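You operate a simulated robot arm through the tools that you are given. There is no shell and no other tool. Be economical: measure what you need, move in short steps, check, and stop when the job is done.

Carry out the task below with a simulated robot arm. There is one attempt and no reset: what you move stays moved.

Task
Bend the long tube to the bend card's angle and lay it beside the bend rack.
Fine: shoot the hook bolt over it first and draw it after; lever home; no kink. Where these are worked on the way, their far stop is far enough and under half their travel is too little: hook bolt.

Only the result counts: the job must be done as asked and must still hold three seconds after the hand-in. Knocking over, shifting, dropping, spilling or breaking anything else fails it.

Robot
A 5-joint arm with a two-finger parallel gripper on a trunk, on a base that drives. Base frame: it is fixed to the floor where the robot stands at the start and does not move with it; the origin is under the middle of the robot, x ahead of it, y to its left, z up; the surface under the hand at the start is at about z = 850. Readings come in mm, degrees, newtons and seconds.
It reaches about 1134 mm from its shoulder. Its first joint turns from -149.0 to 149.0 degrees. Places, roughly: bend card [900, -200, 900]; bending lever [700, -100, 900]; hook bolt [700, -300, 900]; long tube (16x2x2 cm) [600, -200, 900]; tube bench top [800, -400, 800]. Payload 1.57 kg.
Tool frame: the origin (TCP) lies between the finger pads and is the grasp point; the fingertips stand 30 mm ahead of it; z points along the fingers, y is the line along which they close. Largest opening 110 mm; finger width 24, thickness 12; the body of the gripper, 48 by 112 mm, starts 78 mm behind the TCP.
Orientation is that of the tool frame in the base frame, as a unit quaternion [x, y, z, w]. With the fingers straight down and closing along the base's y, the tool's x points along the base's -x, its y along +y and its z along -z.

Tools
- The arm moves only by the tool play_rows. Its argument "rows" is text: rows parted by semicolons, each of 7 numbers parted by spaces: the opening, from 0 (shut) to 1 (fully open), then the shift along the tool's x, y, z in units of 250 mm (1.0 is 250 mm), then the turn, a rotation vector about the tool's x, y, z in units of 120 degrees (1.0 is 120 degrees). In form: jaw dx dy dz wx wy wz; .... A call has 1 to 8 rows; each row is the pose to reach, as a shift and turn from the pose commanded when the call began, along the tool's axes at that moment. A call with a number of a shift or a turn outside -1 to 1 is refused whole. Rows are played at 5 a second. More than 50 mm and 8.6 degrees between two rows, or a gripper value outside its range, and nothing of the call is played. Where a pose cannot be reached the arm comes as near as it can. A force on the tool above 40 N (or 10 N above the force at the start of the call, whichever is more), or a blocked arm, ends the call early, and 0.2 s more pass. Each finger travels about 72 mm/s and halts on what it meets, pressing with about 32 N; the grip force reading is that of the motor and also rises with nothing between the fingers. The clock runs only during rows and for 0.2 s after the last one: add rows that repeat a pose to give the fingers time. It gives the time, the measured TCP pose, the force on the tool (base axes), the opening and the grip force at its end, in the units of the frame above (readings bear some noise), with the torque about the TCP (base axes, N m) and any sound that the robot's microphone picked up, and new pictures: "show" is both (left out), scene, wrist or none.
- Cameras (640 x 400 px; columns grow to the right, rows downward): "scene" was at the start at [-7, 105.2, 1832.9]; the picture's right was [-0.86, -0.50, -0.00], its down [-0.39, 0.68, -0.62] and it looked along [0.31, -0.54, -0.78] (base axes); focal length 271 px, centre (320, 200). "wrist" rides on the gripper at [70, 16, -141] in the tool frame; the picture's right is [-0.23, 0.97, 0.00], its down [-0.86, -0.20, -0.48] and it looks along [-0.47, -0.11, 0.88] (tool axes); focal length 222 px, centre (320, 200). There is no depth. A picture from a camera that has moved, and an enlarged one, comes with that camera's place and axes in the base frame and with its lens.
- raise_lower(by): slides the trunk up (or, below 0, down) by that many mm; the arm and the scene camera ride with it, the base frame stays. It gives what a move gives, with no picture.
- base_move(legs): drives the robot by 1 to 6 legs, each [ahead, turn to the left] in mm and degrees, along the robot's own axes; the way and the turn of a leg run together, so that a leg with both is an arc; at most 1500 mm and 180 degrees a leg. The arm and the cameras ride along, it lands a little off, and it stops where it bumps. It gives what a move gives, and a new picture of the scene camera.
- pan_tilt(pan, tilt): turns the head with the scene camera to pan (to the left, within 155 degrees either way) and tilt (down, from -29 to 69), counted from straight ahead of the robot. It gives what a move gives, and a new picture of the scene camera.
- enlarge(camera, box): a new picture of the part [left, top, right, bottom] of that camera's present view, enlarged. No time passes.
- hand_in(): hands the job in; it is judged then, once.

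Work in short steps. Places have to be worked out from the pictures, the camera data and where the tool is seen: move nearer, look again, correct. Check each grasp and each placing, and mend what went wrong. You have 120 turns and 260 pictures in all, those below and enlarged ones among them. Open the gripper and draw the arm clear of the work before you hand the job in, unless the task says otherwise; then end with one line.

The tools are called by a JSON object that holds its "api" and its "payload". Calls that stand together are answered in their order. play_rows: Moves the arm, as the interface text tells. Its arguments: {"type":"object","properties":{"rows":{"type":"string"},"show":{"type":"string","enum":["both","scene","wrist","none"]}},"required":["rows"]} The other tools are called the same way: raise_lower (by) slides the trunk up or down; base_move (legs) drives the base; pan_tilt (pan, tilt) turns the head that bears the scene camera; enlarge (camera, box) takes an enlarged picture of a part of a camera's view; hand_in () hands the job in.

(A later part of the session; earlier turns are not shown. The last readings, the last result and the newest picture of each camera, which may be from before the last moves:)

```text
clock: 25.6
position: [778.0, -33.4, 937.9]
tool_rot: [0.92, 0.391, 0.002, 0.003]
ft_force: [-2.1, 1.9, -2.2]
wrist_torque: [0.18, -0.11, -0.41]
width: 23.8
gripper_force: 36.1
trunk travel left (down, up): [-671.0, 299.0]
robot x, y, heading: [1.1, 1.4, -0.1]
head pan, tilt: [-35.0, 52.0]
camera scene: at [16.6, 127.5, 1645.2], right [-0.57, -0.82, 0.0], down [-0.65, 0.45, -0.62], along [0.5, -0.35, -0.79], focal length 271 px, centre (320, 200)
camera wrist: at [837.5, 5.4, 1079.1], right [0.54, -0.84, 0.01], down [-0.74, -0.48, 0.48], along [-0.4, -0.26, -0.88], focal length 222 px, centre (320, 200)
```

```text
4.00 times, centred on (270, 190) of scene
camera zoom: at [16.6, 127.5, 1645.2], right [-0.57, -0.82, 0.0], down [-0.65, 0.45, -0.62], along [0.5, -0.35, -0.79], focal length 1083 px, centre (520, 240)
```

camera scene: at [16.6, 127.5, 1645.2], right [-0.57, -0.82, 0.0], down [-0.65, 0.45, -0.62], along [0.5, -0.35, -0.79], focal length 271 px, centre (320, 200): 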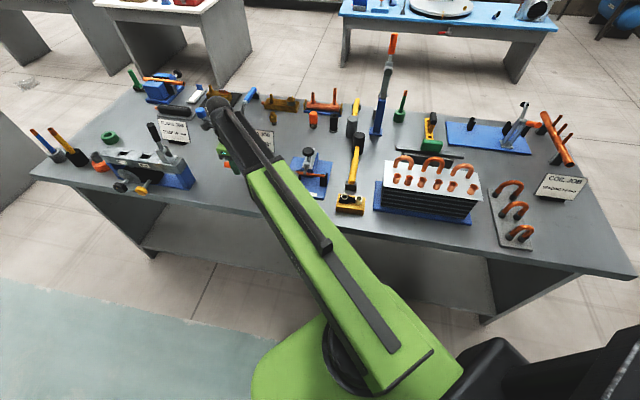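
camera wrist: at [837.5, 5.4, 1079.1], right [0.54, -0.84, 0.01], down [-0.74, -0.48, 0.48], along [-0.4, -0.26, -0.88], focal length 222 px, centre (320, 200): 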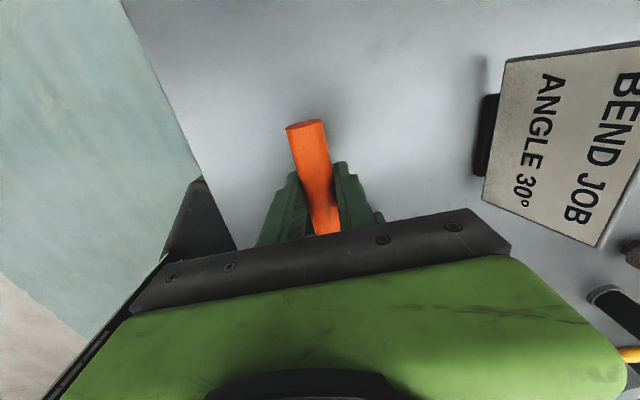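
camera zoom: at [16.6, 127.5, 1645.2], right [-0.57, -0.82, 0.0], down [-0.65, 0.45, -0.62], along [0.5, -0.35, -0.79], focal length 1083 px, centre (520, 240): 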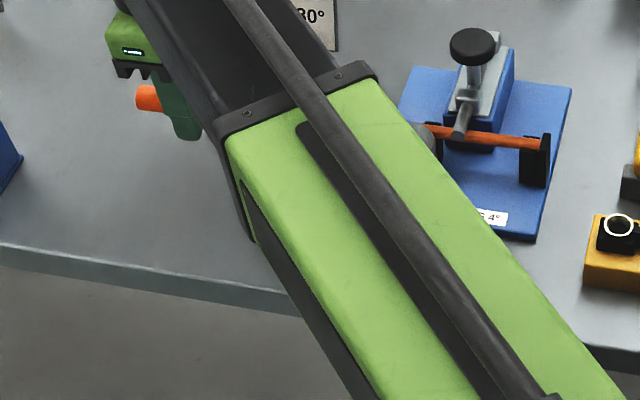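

Handle gripped (23.8 mm). I swing it slowly along its arc (R≈201 mm about the pivot), first 16° at 2° per row.

{"api": "play_rows", "payload": {"rows": "0.16 -0.0005 -0.0281 0 0 0 -0.0167; 0.16 -0.002 -0.0561 0 0 0 -0.0333; 0.16 -0.0044 -0.084 0 0 0 -0.05; 0.16 -0.0078 -0.1119 0 0 0 -0.0667; 0.16 -0.0122 -0.1396 0 0 0 -0.0833; 0.16 -0.0176 -0.1672 0 0 0 -0.1; 0.16 -0.0239 -0.1945 0 0 0 -0.1167; 0.16 -0.0311 -0.2216 0 0 0 -0.1333", "show": "both"}}

{"api": "enlarge", "payload": {"camera": "scene", "box": [190, 140, 350, 240]}}

```text
clock: 27.4
position: [731.9, -0.8, 938.4]
tool_rot: [0.857, 0.516, 0.002, 0.003]
ft_force: [3.1, 6.7, 2.4]
wrist_torque: [0.59, -0.5, -0.51]
width: 23.6
gripper_force: 35.4
trunk travel left (down, up): [-671.0, 299.0]
robot x, y, heading: [2.1, 0.7, 0.0]
head pan, tilt: [-35.0, 52.0]
camera scene: at [16.7, 128.1, 1645.2], right [-0.57, -0.82, 0.0], down [-0.65, 0.45, -0.62], along [0.5, -0.35, -0.79], focal length 271 px, centre (320, 200)
camera wrist: at [779.2, 53.7, 1079.0], right [0.75, -0.66, 0.01], down [-0.58, -0.66, 0.48], along [-0.31, -0.36, -0.88], focal length 222 px, centre (320, 200)
```

scene: 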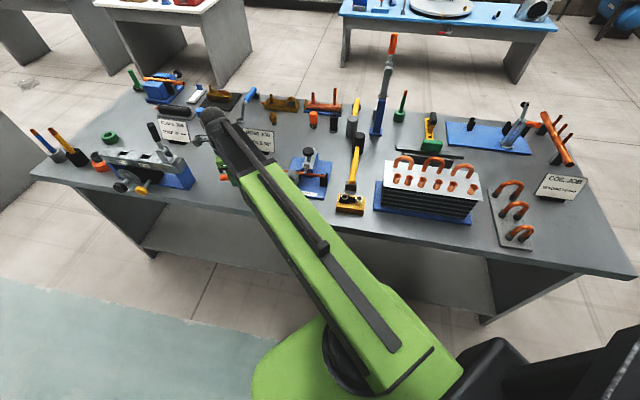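
wrist: 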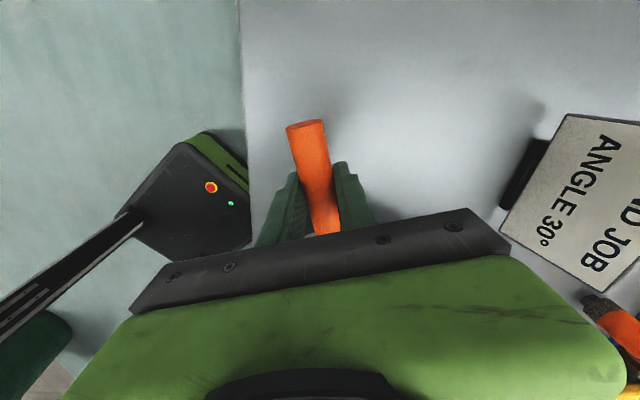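

```text
4.00 times, centred on (270, 190) of scene
camera zoom: at [16.7, 128.1, 1645.2], right [-0.57, -0.82, 0.0], down [-0.65, 0.45, -0.62], along [0.5, -0.35, -0.79], focal length 1083 px, centre (520, 240)
```

zoom: 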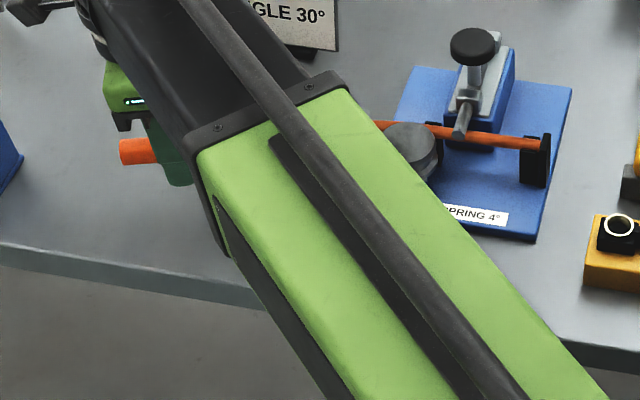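

Swung 16.1° with low force. I continue 18° more to a total of 34°.

{"api": "play_rows", "payload": {"rows": "0.16 -0.0006 -0.0316 0 0 0 -0.01875; 0.16 -0.0025 -0.0631 0 0 0 -0.0375; 0.16 -0.0056 -0.0945 0 0 0 -0.05625; 0.16 -0.0099 -0.1258 0 0 0 -0.075; 0.16 -0.0154 -0.1568 0 0 0 -0.09375; 0.16 -0.0222 -0.1877 0 0 0 -0.1125; 0.16 -0.0302 -0.2182 0 0 0 -0.13125; 0.16 -0.0393 -0.2484 0 0 0 -0.15", "show": "both"}}

{"api": "enlarge", "payload": {"camera": "scene", "box": [190, 140, 350, 240]}}

```text
clock: 29.1
position: [673.5, 20.3, 938.0]
tool_rot: [0.765, 0.644, 0.0, 0.004]
ft_force: [1.7, 12.0, 0.8]
wrist_torque: [0.81, -0.32, -0.58]
width: 23.8
gripper_force: 36.2
trunk travel left (down, up): [-671.0, 299.0]
robot x, y, heading: [1.0, -0.6, 0.2]
head pan, tilt: [-35.0, 52.0]
camera scene: at [16.6, 128.8, 1645.1], right [-0.57, -0.82, 0.0], down [-0.65, 0.45, -0.62], along [0.5, -0.35, -0.79], focal length 271 px, centre (320, 200)
camera wrist: at [700.5, 86.6, 1078.8], right [0.92, -0.39, 0.01], down [-0.35, -0.81, 0.48], along [-0.18, -0.44, -0.88], focal length 222 px, centre (320, 200)
```

scene: 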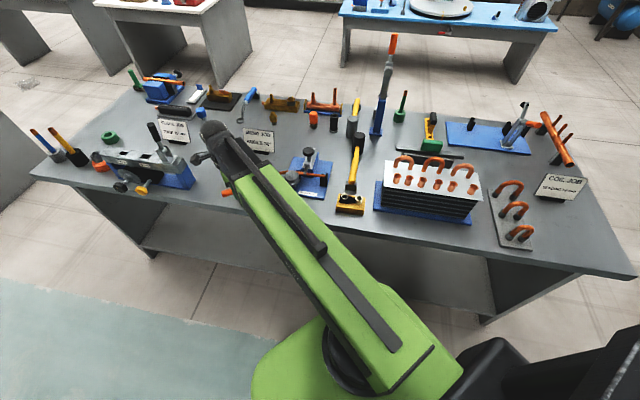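
wrist: 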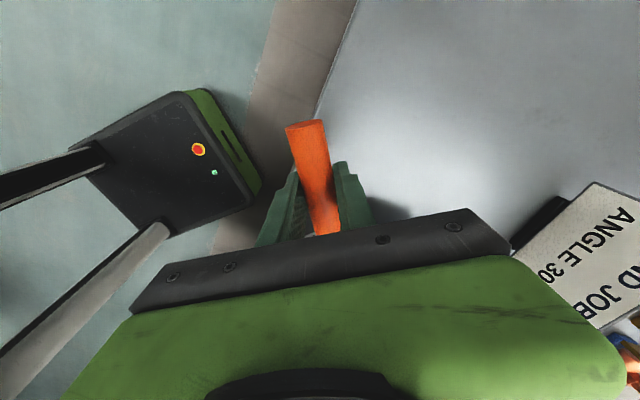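

```text
4.00 times, centred on (270, 190) of scene
camera zoom: at [16.6, 128.8, 1645.1], right [-0.57, -0.82, 0.0], down [-0.65, 0.45, -0.62], along [0.5, -0.35, -0.79], focal length 1083 px, centre (520, 240)
```

zoom: 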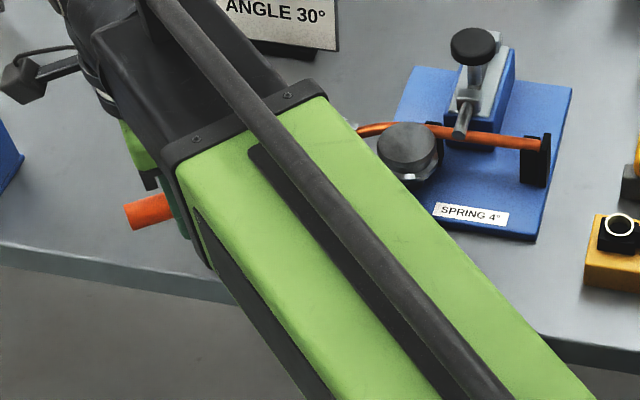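

Measured swing is 34.0°. I release the handle, rise, and check the dial before returning the lever.

{"api": "play_rows", "payload": {"rows": "0.4 0 0 0 0 0 0; 0.6 0 0 0 0 0 0; 0.6 0 0 0 0 0 0; 0.6 0 0 0 0 0 0", "show": "none"}}

{"api": "raise_lower", "payload": {"by": 150}}

{"api": "play_rows", "payload": {"rows": "0.6 -0.1 0.18 0 0 0 0; 0.6 -0.2 0.36 0 0 0 0; 0.6 -0.3 0.52 0 0 0 0; 0.6 -0.44 0.65 0 0 0 0; 0.6 -0.6 0.75 0 0 0 0; 0.6 -0.6 0.75 0 0 0 0", "show": "both"}}

{"api": "enlarge", "payload": {"camera": "wrist", "box": [200, 0, 440, 150]}}

{"api": "enlarge", "payload": {"camera": "scene", "box": [210, 160, 330, 250]}}

```text
clock: 30.1
position: [672.1, 18.7, 937.6]
tool_rot: [0.766, 0.643, 0.001, 0.003]
ft_force: [-0.4, 0.1, 0.0]
wrist_torque: [-0.02, 0.0, -0.01]
width: 65.9
gripper_force: 0.0
trunk travel left (down, up): [-671.0, 299.0]
robot x, y, heading: [2.7, 0.8, 0.3]
head pan, tilt: [-35.0, 52.0]
```

```text
clock: 31.9
position: [672.9, 18.2, 1088.8]
tool_rot: [0.765, 0.644, 0.001, 0.003]
ft_force: [-1.1, -1.1, 0.7]
wrist_torque: [0.03, -0.02, 0.0]
width: 66.0
gripper_force: 0.0
trunk travel left (down, up): [-821.0, 149.0]
robot x, y, heading: [2.9, -0.4, 0.3]
head pan, tilt: [-35.0, 52.0]
```

```text
refused: row 1 steps farther than a row can; nothing moved
```

```text
2.67 times, centred on (320, 75) of wrist
camera zoom: at [700.8, 85.3, 1228.8], right [0.92, -0.39, 0.01], down [-0.35, -0.81, 0.48], along [-0.18, -0.44, -0.88], focal length 592 px, centre (320, 533)
```

zoom: 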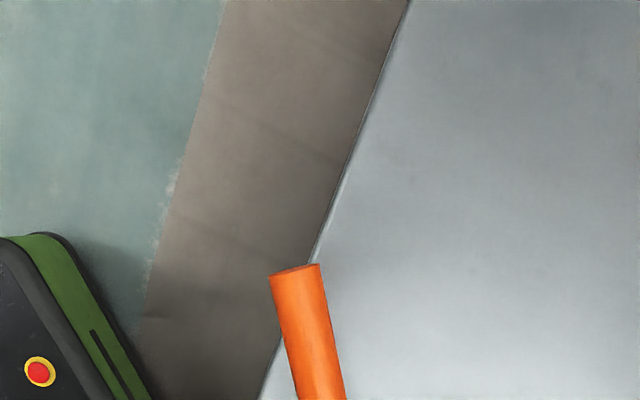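

```text
4.44 times, centred on (270, 205) of scene
camera zoom: at [16.6, 127.5, 1795.2], right [-0.57, -0.82, 0.0], down [-0.65, 0.45, -0.62], along [0.5, -0.35, -0.79], focal length 1203 px, centre (542, 178)
```

zoom: 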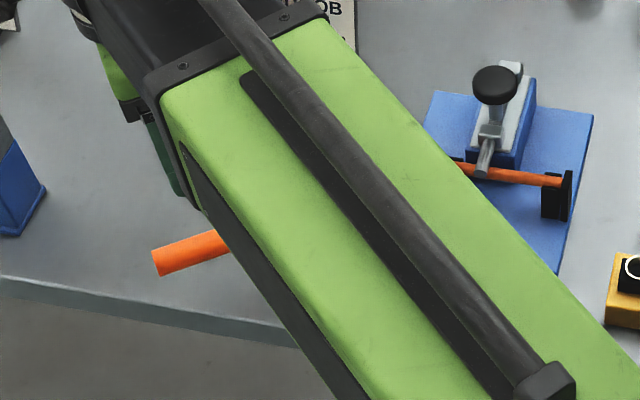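

I back the tool over the former so the wrist camera looks at the dial.

{"api": "play_rows", "payload": {"rows": "0.6 -0.18 0 0 0 0 0; 0.6 -0.36 0 0 0 0 0; 0.6 -0.54 0 0 0 0 0; 0.6 -0.72 0 0 0 0 0; 0.6 -0.85 0 0 0 0 0; 0.6 -0.85 0 0 0 0 0", "show": "wrist"}}

{"api": "enlarge", "payload": {"camera": "wrist", "box": [200, 0, 440, 150]}}

```text
clock: 33.3
position: [636.4, -190.1, 1086.8]
tool_rot: [0.766, 0.643, 0.002, 0.004]
ft_force: [-0.2, -0.9, 0.5]
wrist_torque: [-0.01, 0.04, 0.0]
width: 66.0
gripper_force: 0.1
trunk travel left (down, up): [-821.0, 149.0]
robot x, y, heading: [0.2, 1.1, 0.0]
head pan, tilt: [-35.0, 52.0]
camera wrist: at [664.5, -123.1, 1228.9], right [0.92, -0.39, 0.01], down [-0.35, -0.81, 0.48], along [-0.18, -0.44, -0.88], focal length 222 px, centre (320, 200)
```

wrist: 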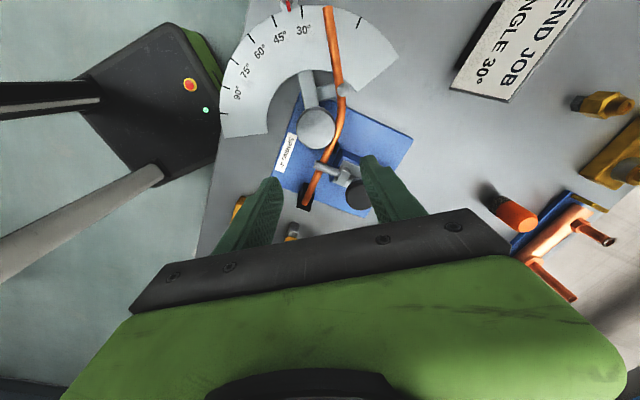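

```text
2.67 times, centred on (320, 75) of wrist
camera zoom: at [664.5, -123.1, 1228.9], right [0.92, -0.39, 0.01], down [-0.35, -0.81, 0.48], along [-0.18, -0.44, -0.88], focal length 592 px, centre (320, 533)
```

zoom: 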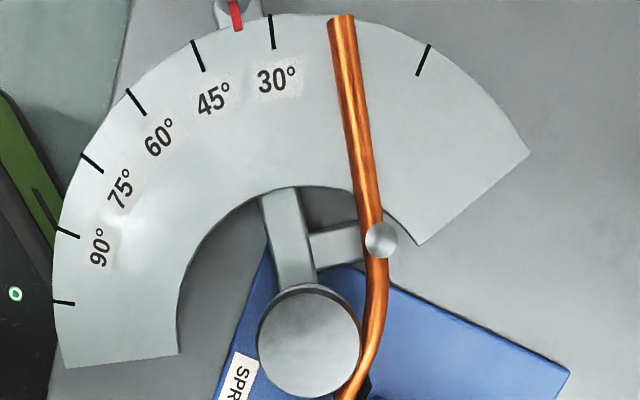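

The pointer appears between 30 and 45; I need an accurate, parallax-free reading. I move the camera directly above the pointer.

{"api": "play_rows", "payload": {"rows": "0.6 0.17 0.0 0 0 0 0; 0.6 0.32 0.0 0 0 0 0; 0.6 0.32 0.0 0 0 0 0", "show": "wrist"}}

{"api": "enlarge", "payload": {"camera": "wrist", "box": [220, 20, 420, 145]}}

```text
clock: 34.1
position: [650.7, -109.7, 1087.8]
tool_rot: [0.766, 0.643, 0.002, 0.004]
ft_force: [-1.2, 0.3, -0.5]
wrist_torque: [0.06, 0.03, 0.0]
width: 66.0
gripper_force: 0.0
trunk travel left (down, up): [-821.0, 149.0]
robot x, y, heading: [-1.9, 3.6, -0.0]
head pan, tilt: [-35.0, 52.0]
camera wrist: at [678.7, -44.3, 1228.9], right [0.92, -0.39, 0.01], down [-0.35, -0.81, 0.48], along [-0.18, -0.44, -0.88], focal length 222 px, centre (320, 200)
```

wrist: 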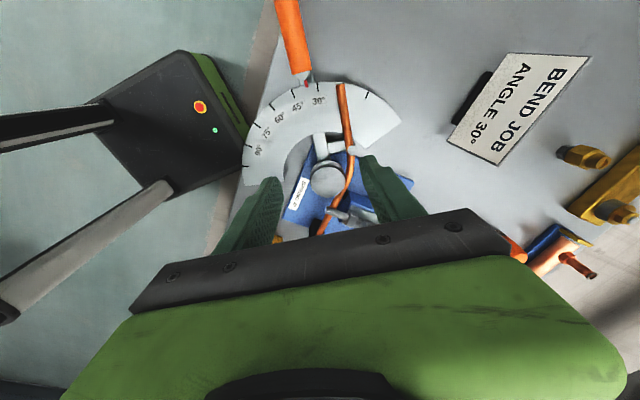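

```text
3.20 times, centred on (320, 82) of wrist
camera zoom: at [678.7, -44.3, 1228.9], right [0.92, -0.39, 0.01], down [-0.35, -0.81, 0.48], along [-0.18, -0.44, -0.88], focal length 711 px, centre (320, 576)
```

zoom: 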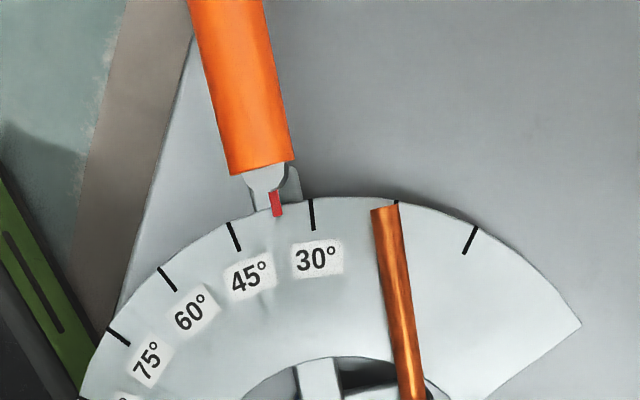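

The dial reads about 36°, slightly over; the springback should leave the tube near 32°. I return to the handle to bring the lever home and then measure.

{"api": "play_rows", "payload": {"rows": "0.6 0.18 0.0 0 0 0 0; 0.6 0.36 0.0 0 0 0 0; 0.6 0.52 0.0 0 0 0 0; 0.6 0.52 0 0 0 0 0", "show": "none"}}

{"api": "raise_lower", "payload": {"by": -150}}

{"api": "play_rows", "payload": {"rows": "0.5 0 0 0 0 0 0; 0.3 0 0 0 0 0 0; 0.18 0 0 0 0 0 0; 0.18 0 0 0 0 0 0", "show": "wrist"}}

```text
clock: 35.1
position: [673.4, 16.9, 1088.4]
tool_rot: [0.766, 0.643, 0.001, 0.003]
ft_force: [-0.2, -0.3, 0.0]
wrist_torque: [-0.01, -0.03, 0.0]
width: 65.9
gripper_force: 0.1
trunk travel left (down, up): [-821.0, 149.0]
robot x, y, heading: [-0.3, 1.5, 0.3]
head pan, tilt: [-35.0, 52.0]
```

```text
clock: 36.9
position: [671.9, 16.5, 937.8]
tool_rot: [0.766, 0.643, 0.001, 0.003]
ft_force: [-0.2, -0.5, 0.2]
wrist_torque: [0.02, -0.01, 0.02]
width: 65.8
gripper_force: 0.1
trunk travel left (down, up): [-671.0, 299.0]
robot x, y, heading: [-2.3, -1.2, -0.0]
head pan, tilt: [-35.0, 52.0]
```

```text
clock: 37.9
position: [673.0, 15.9, 938.2]
tool_rot: [0.766, 0.643, 0.001, 0.003]
ft_force: [-1.4, 0.1, -2.5]
wrist_torque: [-0.01, -0.02, -0.67]
width: 23.4
gripper_force: 36.1
trunk travel left (down, up): [-671.0, 299.0]
robot x, y, heading: [1.7, -1.5, 0.1]
head pan, tilt: [-35.0, 52.0]
camera wrist: at [700.8, 82.7, 1078.9], right [0.92, -0.39, 0.01], down [-0.35, -0.81, 0.48], along [-0.18, -0.44, -0.88], focal length 222 px, centre (320, 200)
```

wrist: 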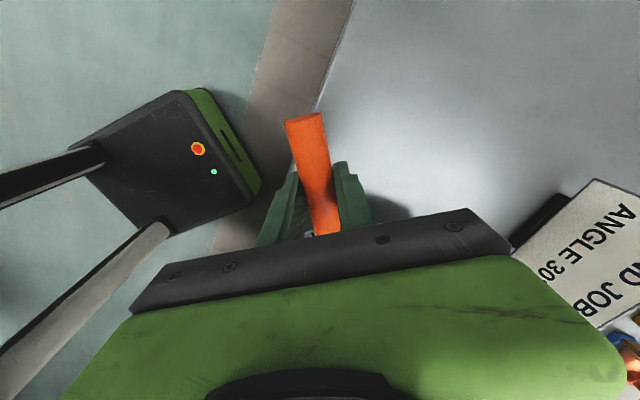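

Gripped. I swing the lever back clockwise along its arc, 33.6° first.

{"api": "play_rows", "payload": {"rows": "0.18 -0.0021 0.0577 0 0 0 0.035; 0.18 -0.0085 0.1151 0 0 0 0.07; 0.18 -0.019 0.1719 0 0 0 0.105; 0.18 -0.0336 0.2278 0 0 0 0.14; 0.18 -0.0523 0.2824 0 0 0 0.175; 0.18 -0.075 0.3355 0 0 0 0.21; 0.18 -0.1015 0.3868 0 0 0 0.245; 0.18 -0.1317 0.4361 0 0 0 0.28", "show": "none"}}

{"api": "play_rows", "payload": {"rows": "0.18 0 0.014 0 0 0 0.0083; 0.18 -0.0005 0.028 0 0 0 0.0167; 0.18 -0.001 0.042 0 0 0 0.025; 0.18 -0.001 0.042 0 0 0 0.025", "show": "wrist"}}

```text
clock: 39.6
position: [773.8, -36.2, 938.0]
tool_rot: [0.919, 0.394, 0.001, 0.002]
ft_force: [-11.9, -9.0, -8.7]
wrist_torque: [-0.13, 0.47, -0.33]
width: 23.6
gripper_force: 35.8
trunk travel left (down, up): [-671.0, 299.0]
robot x, y, heading: [1.8, 0.7, 0.0]
head pan, tilt: [-35.0, 52.0]
```

```text
clock: 40.6
position: [779.4, -41.5, 936.9]
tool_rot: [0.929, 0.37, 0.001, 0.0]
ft_force: [-30.1, -1.8, -22.5]
wrist_torque: [0.04, -0.03, 0.21]
width: 23.7
gripper_force: 35.6
trunk travel left (down, up): [-671.0, 299.0]
robot x, y, heading: [-0.8, -2.8, -0.0]
head pan, tilt: [-35.0, 52.0]
camera wrist: at [842.6, -5.1, 1079.4], right [0.51, -0.86, 0.0], down [-0.76, -0.44, 0.48], along [-0.41, -0.24, -0.88], focal length 222 px, centre (320, 200)
```

wrist: 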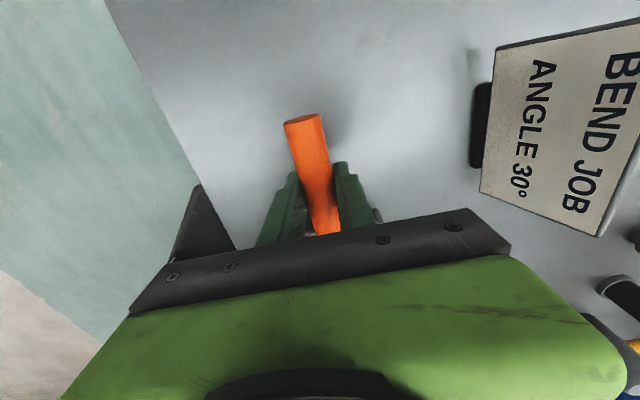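

The force rose to 30 N at az 44°, so the lever is on its home stop. I release, rise, and move the camera over to check lever and tube.

{"api": "play_rows", "payload": {"rows": "0.4 0 -0.01 0 0 0 0; 0.6 0 -0.01 0 0 0 0; 0.6 0 -0.01 0 0 0 0; 0.6 0 -0.01 0 0 0 0", "show": "none"}}

{"api": "raise_lower", "payload": {"by": 150}}

{"api": "play_rows", "payload": {"rows": "0.6 -0.18 0.02 0 0 0 0; 0.6 -0.36 0.04 0 0 0 0; 0.6 -0.54 0.06 0 0 0 0; 0.6 -0.72 0.08 0 0 0 0; 0.6 -0.72 0.08 0 0 0 0", "show": "wrist"}}

{"api": "enlarge", "payload": {"camera": "wrist", "box": [180, 0, 420, 150]}}

```text
clock: 41.6
position: [780.9, -41.3, 938.2]
tool_rot: [0.929, 0.371, 0.002, 0.003]
ft_force: [-0.7, -0.1, 0.2]
wrist_torque: [-0.02, -0.04, 0.02]
width: 66.2
gripper_force: 0.0
trunk travel left (down, up): [-671.0, 299.0]
robot x, y, heading: [1.1, 0.4, -0.1]
head pan, tilt: [-35.0, 52.0]
```

```text
clock: 43.4
position: [779.2, -39.1, 1087.2]
tool_rot: [0.929, 0.371, 0.002, 0.003]
ft_force: [0.3, -0.2, 0.4]
wrist_torque: [-0.02, 0.01, 0.05]
width: 66.3
gripper_force: 0.0
trunk travel left (down, up): [-821.0, 149.0]
robot x, y, heading: [1.6, -0.9, -0.0]
head pan, tilt: [-35.0, 52.0]
```

```text
clock: 44.6
position: [663.4, -180.2, 1087.0]
tool_rot: [0.929, 0.37, 0.001, 0.003]
ft_force: [0.0, 0.7, -0.1]
wrist_torque: [0.01, -0.01, 0.01]
width: 66.0
gripper_force: 0.2
trunk travel left (down, up): [-821.0, 149.0]
robot x, y, heading: [-1.3, 2.8, -0.2]
head pan, tilt: [-35.0, 52.0]
camera wrist: at [725.6, -142.2, 1229.1], right [0.51, -0.86, 0.01], down [-0.76, -0.44, 0.48], along [-0.41, -0.24, -0.88], focal length 222 px, centre (320, 200)
```

wrist: 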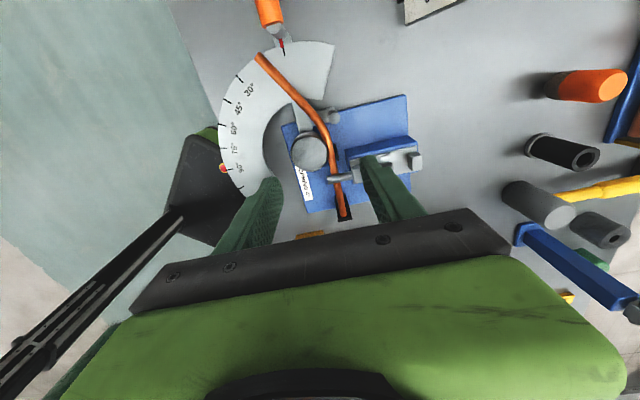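

```text
2.67 times, centred on (300, 75) of wrist
camera zoom: at [725.6, -142.2, 1229.1], right [0.51, -0.86, 0.01], down [-0.76, -0.44, 0.48], along [-0.41, -0.24, -0.88], focal length 592 px, centre (373, 533)
```

zoom: 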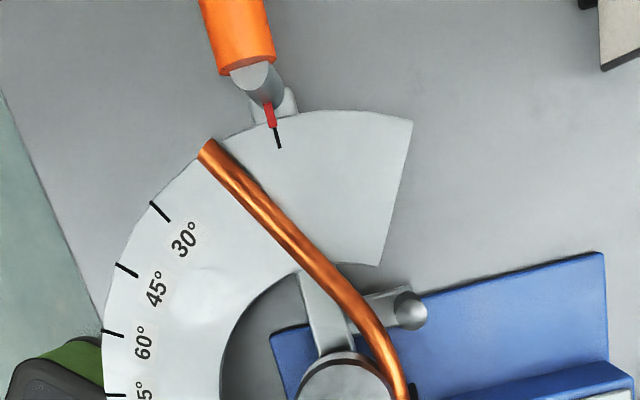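

Lever pointer is exactly on 0, and the tube keeps a smooth bend of about 31–32° after springback. Now I go to the knob to draw the bolt.

{"api": "play_rows", "payload": {"rows": "0.6 -0.12 0.13 0 0 0 0; 0.6 -0.247 0.26 0 0 0 0; 0.6 -0.247 0.26 0 0 0 0", "show": "none"}}

{"api": "raise_lower", "payload": {"by": -70}}

{"api": "enlarge", "payload": {"camera": "wrist", "box": [180, 40, 480, 230]}}

```text
clock: 45.4
position: [665.0, -268.8, 1088.7]
tool_rot: [0.929, 0.37, 0.002, 0.003]
ft_force: [0.3, 0.6, 0.0]
wrist_torque: [-0.01, -0.01, -0.01]
width: 66.1
gripper_force: 0.0
trunk travel left (down, up): [-821.0, 149.0]
robot x, y, heading: [0.9, -0.4, -0.1]
head pan, tilt: [-35.0, 52.0]
```

```text
clock: 46.5
position: [664.5, -268.5, 1017.9]
tool_rot: [0.929, 0.371, 0.002, 0.004]
ft_force: [0.7, 0.0, 0.5]
wrist_torque: [-0.01, 0.0, -0.03]
width: 66.0
gripper_force: 0.0
trunk travel left (down, up): [-751.0, 219.0]
robot x, y, heading: [-1.2, -0.9, -0.1]
head pan, tilt: [-35.0, 52.0]
```

```text
2.11 times, centred on (330, 135) of wrist
camera zoom: at [726.1, -232.2, 1159.2], right [0.51, -0.86, 0.01], down [-0.76, -0.44, 0.48], along [-0.41, -0.24, -0.88], focal length 468 px, centre (299, 337)
```

zoom: 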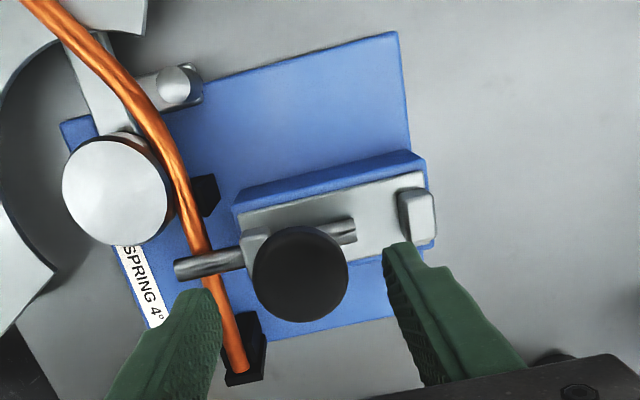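

Knob is centred at (662,-271). I lower 63 mm, grip it, and pull back 41 mm.

{"api": "raise_lower", "payload": {"by": -63}}

{"api": "play_rows", "payload": {"rows": "0.45 -0.01 0 0 0 0 0; 0.3 -0.01 0 0 0 0 0; 0.3 -0.01 0 0 0 0 0; 0.3 -0.01 0 0 0 0 0", "show": "none"}}

{"api": "play_rows", "payload": {"rows": "0.3 0 0.03 0 0 0 0; 0.3 0 0.06 0 0 0 0; 0.3 0 0.09 0 0 0 0; 0.3 0 0.12 0 0 0 0; 0.3 0 0.14 0 0 0 0; 0.3 0 0.155 0 0 0 0; 0.3 0 0.17 0 0 0 0; 0.3 0 0.17 0 0 0 0", "show": "wrist"}}

```text
clock: 47.5
position: [665.6, -269.6, 954.2]
tool_rot: [0.929, 0.371, 0.001, 0.002]
ft_force: [0.2, 0.0, -0.4]
wrist_torque: [0.03, 0.03, -0.03]
width: 66.3
gripper_force: 0.8
trunk travel left (down, up): [-688.0, 282.0]
robot x, y, heading: [0.6, -1.4, -0.0]
head pan, tilt: [-35.0, 52.0]
```

```text
clock: 48.5
position: [663.1, -270.9, 955.2]
tool_rot: [0.929, 0.371, 0.002, 0.002]
ft_force: [1.7, -0.4, 1.8]
wrist_torque: [0.11, 0.06, -0.02]
width: 41.0
gripper_force: 45.0
trunk travel left (down, up): [-688.0, 282.0]
robot x, y, heading: [1.2, -0.0, -0.3]
head pan, tilt: [-35.0, 52.0]
```

```text
clock: 50.3
position: [690.1, -299.8, 955.1]
tool_rot: [0.929, 0.371, 0.002, 0.002]
ft_force: [-16.4, 13.7, -18.5]
wrist_torque: [0.19, -0.31, -0.03]
width: 41.2
gripper_force: 45.0
trunk travel left (down, up): [-688.0, 282.0]
robot x, y, heading: [2.1, -3.3, -0.2]
head pan, tilt: [-35.0, 52.0]
camera wrist: at [752.9, -263.8, 1096.1], right [0.51, -0.86, 0.0], down [-0.76, -0.44, 0.48], along [-0.41, -0.24, -0.88], focal length 222 px, centre (320, 200)
```

wrist: 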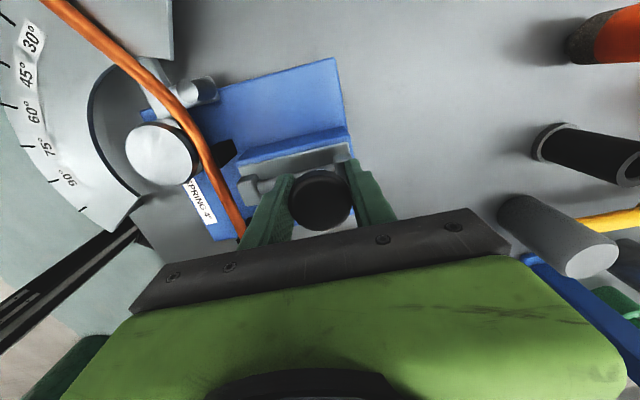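

The bolt is back at its rear position. I release, rise, and move aside to view the tube from the scene camera.

{"api": "play_rows", "payload": {"rows": "0.45 0 -0.004 0 0 0 0; 0.6 0 -0.004 0 0 0 0; 0.6 0 -0.004 0 0 0 0; 0.6 0 -0.004 0 0 0 0", "show": "none"}}

{"api": "raise_lower", "payload": {"by": 150}}

{"api": "play_rows", "payload": {"rows": "0.6 -0.17 0.06 0 0 0 0; 0.6 -0.34 0.12 0 0 0 0; 0.6 -0.5 0.18 0 0 0 0; 0.6 -0.65 0.18 0 0 0 0; 0.6 -0.65 0.18 0 0 0 0", "show": "wrist"}}

{"api": "enlarge", "payload": {"camera": "scene", "box": [230, 150, 350, 240]}}

{"api": "enlarge", "payload": {"camera": "wrist", "box": [140, 0, 380, 150]}}

```text
clock: 51.3
position: [690.4, -300.9, 954.3]
tool_rot: [0.929, 0.371, 0.002, 0.003]
ft_force: [0.7, 0.1, 1.1]
wrist_torque: [0.01, -0.03, -0.01]
width: 66.2
gripper_force: 0.0
trunk travel left (down, up): [-688.0, 282.0]
robot x, y, heading: [1.4, 0.1, -0.1]
head pan, tilt: [-35.0, 52.0]
```

```text
clock: 53.0
position: [690.1, -301.1, 1104.2]
tool_rot: [0.929, 0.371, 0.002, 0.003]
ft_force: [0.2, -0.5, -0.6]
wrist_torque: [0.0, 0.0, -0.02]
width: 66.1
gripper_force: 0.0
trunk travel left (down, up): [-838.0, 132.0]
robot x, y, heading: [0.4, 1.6, -0.1]
head pan, tilt: [-35.0, 52.0]
```

```text
clock: 54.2
position: [604.5, -445.2, 1105.1]
tool_rot: [0.929, 0.371, 0.001, 0.003]
ft_force: [-0.7, -0.9, -0.3]
wrist_torque: [-0.01, 0.01, -0.01]
width: 65.9
gripper_force: 0.1
trunk travel left (down, up): [-838.0, 132.0]
robot x, y, heading: [1.1, 1.8, 0.2]
head pan, tilt: [-35.0, 52.0]
camera wrist: at [666.4, -408.2, 1246.1], right [0.51, -0.86, 0.01], down [-0.76, -0.44, 0.48], along [-0.41, -0.24, -0.88], focal length 222 px, centre (320, 200)
```

wrist: 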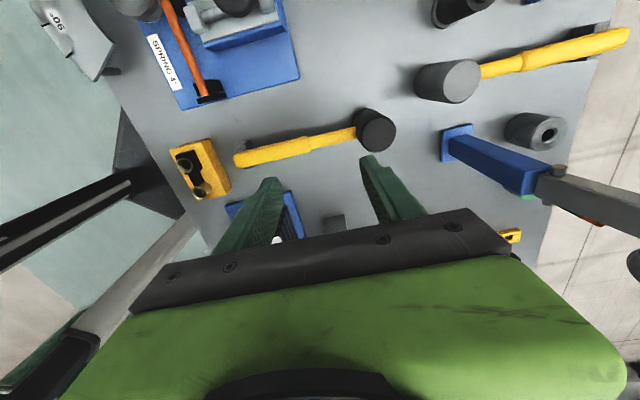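

```text
4.44 times, centred on (290, 195) of scene
camera zoom: at [16.8, 127.5, 1812.2], right [-0.57, -0.82, 0.0], down [-0.65, 0.45, -0.62], along [0.5, -0.35, -0.79], focal length 1203 px, centre (453, 222)
```

zoom: 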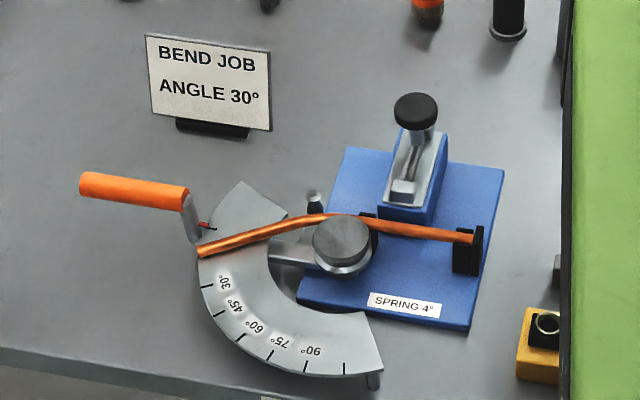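

```text
2.67 times, centred on (260, 75) of wrist
camera zoom: at [666.4, -408.2, 1246.1], right [0.51, -0.86, 0.01], down [-0.76, -0.44, 0.48], along [-0.41, -0.24, -0.88], focal length 592 px, centre (480, 533)
```

zoom: 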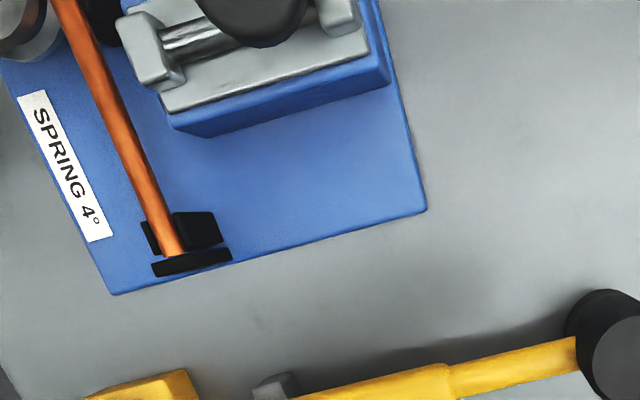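

Triangulation gives tube axis z≈894, dial top ≈887, tube ≈12 mm thick. I go above the bent leg near (690,-130) with fingers closing across it (leg azimuth ≈75°).

{"api": "play_rows", "payload": {"rows": "0.6 0.15 -0.092 0 0 0 -0.0438; 0.6 0.3 -0.184 0 0 0 -0.0876; 0.6 0.45 -0.276 0 0 0 -0.1314; 0.6 0.6 -0.368 0 0 0 -0.1752; 0.6 0.75 -0.46 0 0 0 -0.219; 0.6 0.9 -0.55 0 0 0 -0.263; 0.6 0.9 -0.55 0 0 0 -0.263", "show": "none"}}

{"api": "play_rows", "payload": {"rows": "0.4 0.12 0 0 0 0 0; 0.4 0.252 0 0 0 0 0; 0.4 0.252 0 0 0 0 0", "show": "none"}}

{"api": "raise_lower", "payload": {"by": -120}}

{"api": "enlarge", "payload": {"camera": "wrist", "box": [200, 60, 440, 230]}}

```text
clock: 55.9
position: [672.1, -189.1, 1105.3]
tool_rot: [0.793, 0.609, 0.002, 0.003]
ft_force: [-0.3, -0.6, 0.1]
wrist_torque: [-0.01, 0.01, -0.02]
width: 66.0
gripper_force: 0.1
trunk travel left (down, up): [-838.0, 132.0]
robot x, y, heading: [-1.7, -1.0, 0.1]
head pan, tilt: [-35.0, 52.0]
```

```text
clock: 56.6
position: [689.6, -129.0, 1105.7]
tool_rot: [0.794, 0.608, 0.002, 0.004]
ft_force: [0.2, -0.2, 0.8]
wrist_torque: [-0.01, 0.01, 0.0]
width: 44.1
gripper_force: 0.1
trunk travel left (down, up): [-838.0, 132.0]
robot x, y, heading: [1.0, 2.4, 0.2]
head pan, tilt: [-35.0, 52.0]
```

```text
clock: 58.1
position: [690.0, -129.2, 985.7]
tool_rot: [0.793, 0.609, 0.001, 0.003]
ft_force: [0.7, 0.7, -0.5]
wrist_torque: [-0.04, 0.01, 0.0]
width: 44.2
gripper_force: 0.1
trunk travel left (down, up): [-718.0, 252.0]
robot x, y, heading: [0.9, -0.2, 0.2]
head pan, tilt: [-35.0, 52.0]
```

```text
2.35 times, centred on (320, 145) of wrist
camera zoom: at [723.9, -65.7, 1126.0], right [0.88, -0.47, 0.01], down [-0.42, -0.77, 0.48], along [-0.22, -0.43, -0.88], focal length 523 px, centre (320, 329)
```

zoom: 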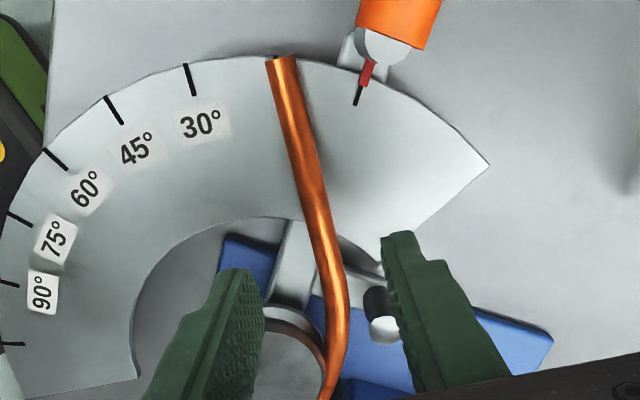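

The tube lies right under the tool. I descend to tips just above the dial and close on the tube.

{"api": "raise_lower", "payload": {"by": -58}}

{"api": "raise_lower", "payload": {"by": -7}}

{"api": "play_rows", "payload": {"rows": "0.25 0 0 0 0 0 0; 0.12 0 0 0 0 0 0; 0.04 0 0 0 0 0 0; 0.04 0 0 0 0 0 0; 0.04 0 0 0 0 0 0", "show": "wrist"}}

```text
clock: 59.1
position: [689.3, -128.7, 926.2]
tool_rot: [0.793, 0.609, 0.001, 0.003]
ft_force: [0.6, 0.2, -0.1]
wrist_torque: [-0.01, 0.03, -0.02]
width: 43.9
gripper_force: 0.1
trunk travel left (down, up): [-660.0, 310.0]
robot x, y, heading: [-1.7, 0.2, 0.1]
head pan, tilt: [-35.0, 52.0]
```

```text
clock: 59.5
position: [688.6, -128.8, 926.1]
tool_rot: [0.793, 0.609, 0.003, 0.004]
ft_force: [3.1, -0.3, 30.3]
wrist_torque: [0.52, 0.66, -0.06]
width: 42.1
gripper_force: 0.0
trunk travel left (down, up): [-657.0, 313.0]
robot x, y, heading: [-1.5, 1.1, 0.1]
head pan, tilt: [-35.0, 52.0]
stopped: the force on the tool passed its limit at 52 N (the readings are from after the stop); the commanded pose is now the measured one
```

```text
clock: 60.7
position: [688.1, -127.6, 925.3]
tool_rot: [0.793, 0.609, 0.001, 0.003]
ft_force: [-16.8, 4.0, 18.1]
wrist_torque: [0.39, 0.79, 0.19]
width: 20.0
gripper_force: 8.9
trunk travel left (down, up): [-657.0, 313.0]
robot x, y, heading: [1.3, 2.6, 0.2]
head pan, tilt: [-35.0, 52.0]
camera wrist: at [721.5, -65.0, 1067.1], right [0.88, -0.47, 0.01], down [-0.42, -0.77, 0.48], along [-0.22, -0.42, -0.88], focal length 222 px, centre (320, 200)
```

wrist: 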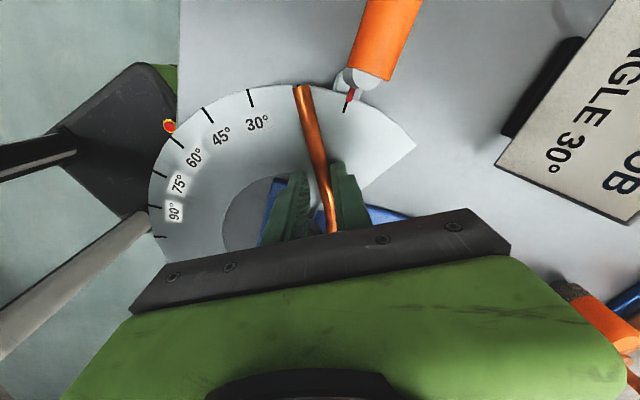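

Tips touched the dial at TCP z≈926 and the grip force is low (width 20). I raise 4 mm and close again.

{"api": "raise_lower", "payload": {"by": 4}}

{"api": "play_rows", "payload": {"rows": "0.02 0 0 0 0 0 0; 0.02 0 0 0 0 0 0; 0.02 0 0 0 0 0 0", "show": "none"}}

{"api": "enlarge", "payload": {"camera": "wrist", "box": [220, 80, 420, 240]}}

```text
clock: 61.2
position: [690.5, -130.2, 927.3]
tool_rot: [0.793, 0.609, 0.002, 0.004]
ft_force: [0.0, -0.3, -1.2]
wrist_torque: [-0.03, 0.0, 0.15]
width: 10.6
gripper_force: 28.8
trunk travel left (down, up): [-661.0, 309.0]
robot x, y, heading: [2.1, 4.7, 0.3]
head pan, tilt: [-35.0, 52.0]
```

```text
clock: 62.0
position: [691.4, -130.0, 928.0]
tool_rot: [0.793, 0.609, 0.002, 0.003]
ft_force: [1.7, -0.4, -0.8]
wrist_torque: [0.01, -0.04, 0.29]
width: 10.8
gripper_force: 29.0
trunk travel left (down, up): [-661.0, 309.0]
robot x, y, heading: [-0.4, -0.6, -0.2]
head pan, tilt: [-35.0, 52.0]
```

```text
2.50 times, centred on (320, 160) of wrist
camera zoom: at [724.4, -65.6, 1069.1], right [0.88, -0.47, 0.01], down [-0.42, -0.77, 0.48], along [-0.22, -0.42, -0.88], focal length 555 px, centre (320, 300)
```

zoom: 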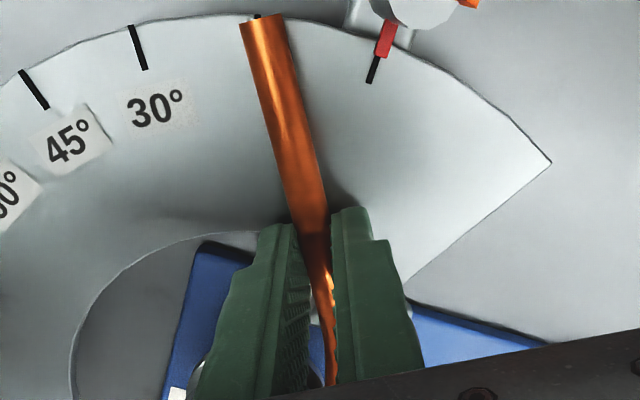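

Now gripped: width 10.8 mm, force 29. I lift 15 mm gently and check.

{"api": "raise_lower", "payload": {"by": 15}}

{"api": "enlarge", "payload": {"camera": "scene", "box": [220, 140, 360, 250]}}

{"api": "enlarge", "payload": {"camera": "wrist", "box": [220, 80, 420, 240]}}

```text
clock: 62.7
position: [690.3, -128.5, 943.5]
tool_rot: [0.793, 0.609, 0.001, 0.004]
ft_force: [0.0, 0.7, -0.4]
wrist_torque: [0.06, -0.03, 0.0]
width: 10.8
gripper_force: 28.9
trunk travel left (down, up): [-676.0, 294.0]
robot x, y, heading: [-0.3, 1.2, 0.2]
head pan, tilt: [-35.0, 52.0]
```

```text
3.64 times, centred on (290, 195) of scene
camera zoom: at [16.6, 127.4, 1650.5], right [-0.57, -0.82, 0.0], down [-0.65, 0.45, -0.62], along [0.5, -0.35, -0.79], focal length 985 px, centre (429, 218)
```

zoom: 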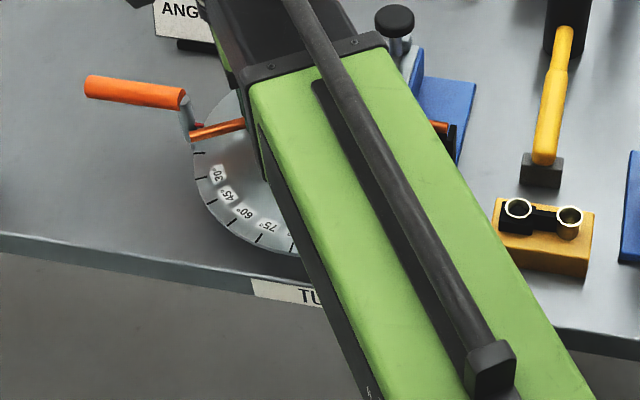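

```text
2.50 times, centred on (320, 160) of wrist
camera zoom: at [724.2, -65.6, 1084.2], right [0.88, -0.47, 0.01], down [-0.42, -0.77, 0.48], along [-0.22, -0.42, -0.88], focal length 555 px, centre (320, 300)
```

zoom: 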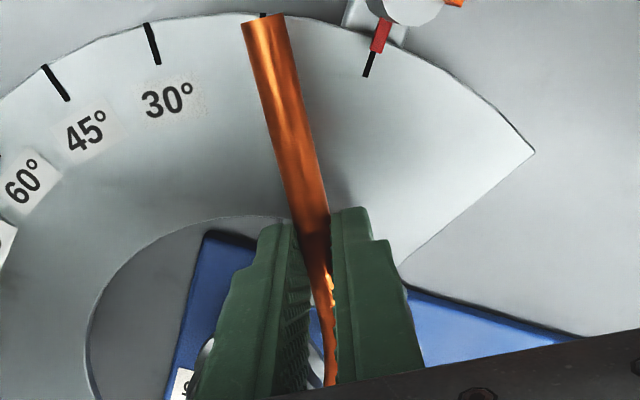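

The tube comes up with the gripper, no resistance. I lift another 150 mm and check the droop and the lever.

{"api": "raise_lower", "payload": {"by": 30}}

{"api": "raise_lower", "payload": {"by": 130}}

{"api": "play_rows", "payload": {"rows": "0.02 0 0 0 0 0 0", "show": "both"}}

```text
clock: 63.4
position: [690.5, -128.6, 974.6]
tool_rot: [0.794, 0.608, 0.001, 0.003]
ft_force: [-0.5, -0.6, -1.4]
wrist_torque: [0.01, -0.03, -0.01]
width: 10.6
gripper_force: 28.3
trunk travel left (down, up): [-706.0, 264.0]
robot x, y, heading: [-2.8, -2.9, 0.0]
head pan, tilt: [-35.0, 52.0]
```

```text
clock: 65.0
position: [690.2, -128.7, 1103.1]
tool_rot: [0.793, 0.609, 0.001, 0.003]
ft_force: [0.7, 0.0, 0.0]
wrist_torque: [0.04, -0.04, -0.03]
width: 10.8
gripper_force: 28.5
trunk travel left (down, up): [-836.0, 134.0]
robot x, y, heading: [0.0, 1.5, -0.1]
head pan, tilt: [-35.0, 52.0]
```

```text
clock: 65.4
position: [690.1, -129.4, 1102.3]
tool_rot: [0.793, 0.609, 0.001, 0.003]
ft_force: [0.1, 0.6, -0.9]
wrist_torque: [0.02, -0.07, 0.0]
width: 10.5
gripper_force: 28.6
trunk travel left (down, up): [-836.0, 134.0]
robot x, y, heading: [2.5, 0.6, -0.2]
head pan, tilt: [-35.0, 52.0]
camera scene: at [16.6, 127.4, 1810.4], right [-0.57, -0.82, 0.0], down [-0.65, 0.45, -0.62], along [0.5, -0.35, -0.79], focal length 271 px, centre (320, 200)
camera wrist: at [724.3, -65.6, 1244.1], right [0.88, -0.47, 0.01], down [-0.42, -0.77, 0.48], along [-0.22, -0.42, -0.88], focal length 222 px, centre (320, 200)
```

scene: 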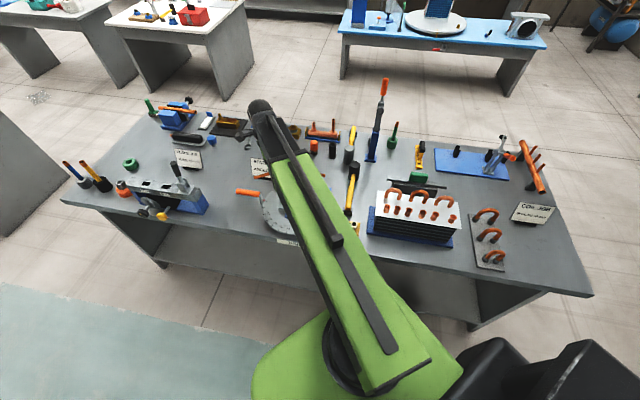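
wrist: 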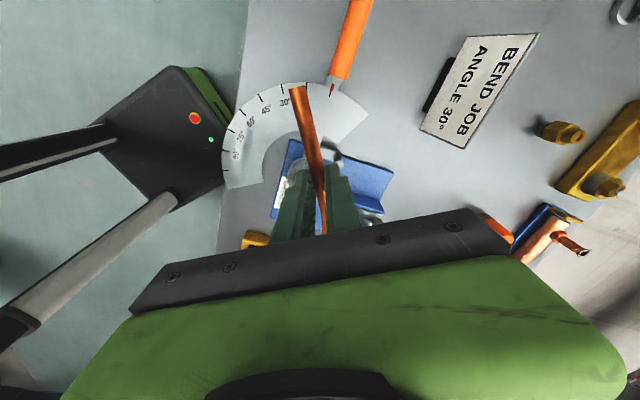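

The tube is in hand. Now I look at the rack area more exactly for a free spot.

{"api": "enlarge", "payload": {"camera": "scene", "box": [430, 190, 600, 300]}}

```text
3.64 times, centred on (515, 245) of scene
camera zoom: at [16.6, 127.4, 1810.4], right [-0.57, -0.82, 0.0], down [-0.65, 0.45, -0.62], along [0.5, -0.35, -0.79], focal length 985 px, centre (-389, 36)
```

zoom: 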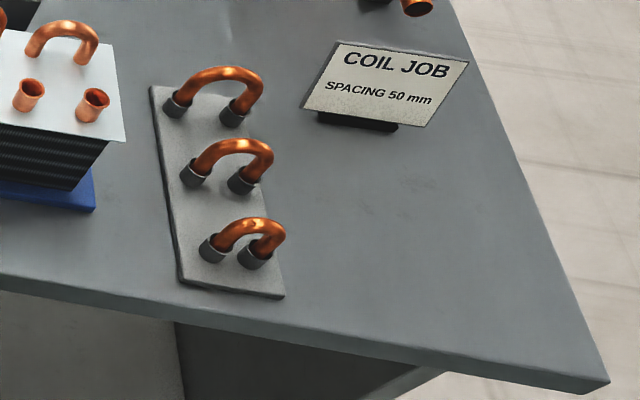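

The free area right of the rack suits: rack right edge runs from (-45,-662) to (128,-843), table edge ~280 mm away. I plan the tube parallel to it with TCP at about (36,-842), tool x azimuth −27.6°, and carry it there high in stages.

{"api": "play_rows", "payload": {"rows": "0.02 -0.163 -0.0852 0 0 0 0.04; 0.02 -0.326 -0.1704 0 0 0 0.08; 0.02 -0.489 -0.2556 0 0 0 0.12; 0.02 -0.652 -0.3408 0 0 0 0.16; 0.02 -0.815 -0.426 0 0 0 0.2; 0.02 -0.978 -0.511 0 0 0 0.24; 0.02 -0.978 -0.511 0 0 0 0.24", "show": "both"}}

```text
clock: 67.0
position: [502.8, -332.3, 1102.5]
tool_rot: [0.92, 0.392, 0.002, 0.003]
ft_force: [0.0, -0.5, -1.0]
wrist_torque: [-0.02, -0.06, 0.01]
width: 10.7
gripper_force: 28.0
trunk travel left (down, up): [-836.0, 134.0]
robot x, y, heading: [1.6, -0.8, 0.0]
head pan, tilt: [-35.0, 52.0]
camera scene: at [16.8, 127.6, 1810.4], right [-0.57, -0.82, 0.0], down [-0.65, 0.45, -0.62], along [0.5, -0.35, -0.79], focal length 271 px, centre (320, 200)
camera wrist: at [563.3, -292.9, 1244.4], right [0.55, -0.84, 0.01], down [-0.74, -0.48, 0.48], along [-0.4, -0.26, -0.88], focal length 222 px, centre (320, 200)
```

scene: 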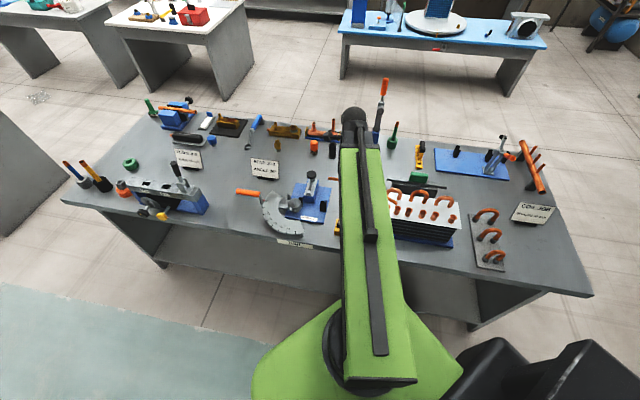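
wrist: 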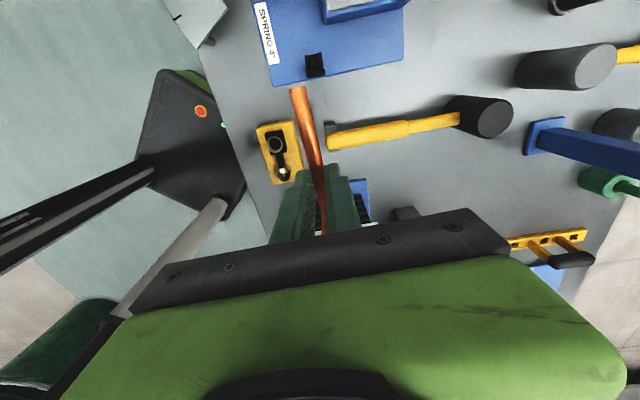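

Going well; second stage of the carry.

{"api": "play_rows", "payload": {"rows": "0.02 -0.163 0.003 0 0 0 0.05; 0.02 -0.326 0.006 0 0 0 0.1; 0.02 -0.489 0.01 0 0 0 0.15; 0.02 -0.652 0.013 0 0 0 0.2; 0.02 -0.815 0.016 0 0 0 0.25; 0.02 -0.978 0.02 0 0 0 0.3; 0.02 -0.978 0.02 0 0 0 0.3", "show": "scene"}}

```text
clock: 68.6
position: [336.5, -511.3, 1103.6]
tool_rot: [0.996, 0.089, 0.003, 0.002]
ft_force: [-0.2, 0.1, -1.4]
wrist_torque: [-0.01, -0.05, 0.0]
width: 10.6
gripper_force: 28.4
trunk travel left (down, up): [-836.0, 134.0]
robot x, y, heading: [-0.3, 1.6, -0.0]
head pan, tilt: [-35.0, 52.0]
camera scene: at [16.7, 127.5, 1810.5], right [-0.57, -0.82, 0.0], down [-0.65, 0.45, -0.62], along [0.5, -0.35, -0.79], focal length 271 px, centre (320, 200)
```

scene: 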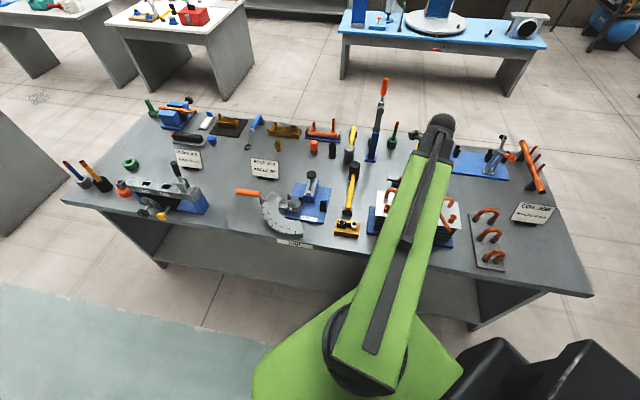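

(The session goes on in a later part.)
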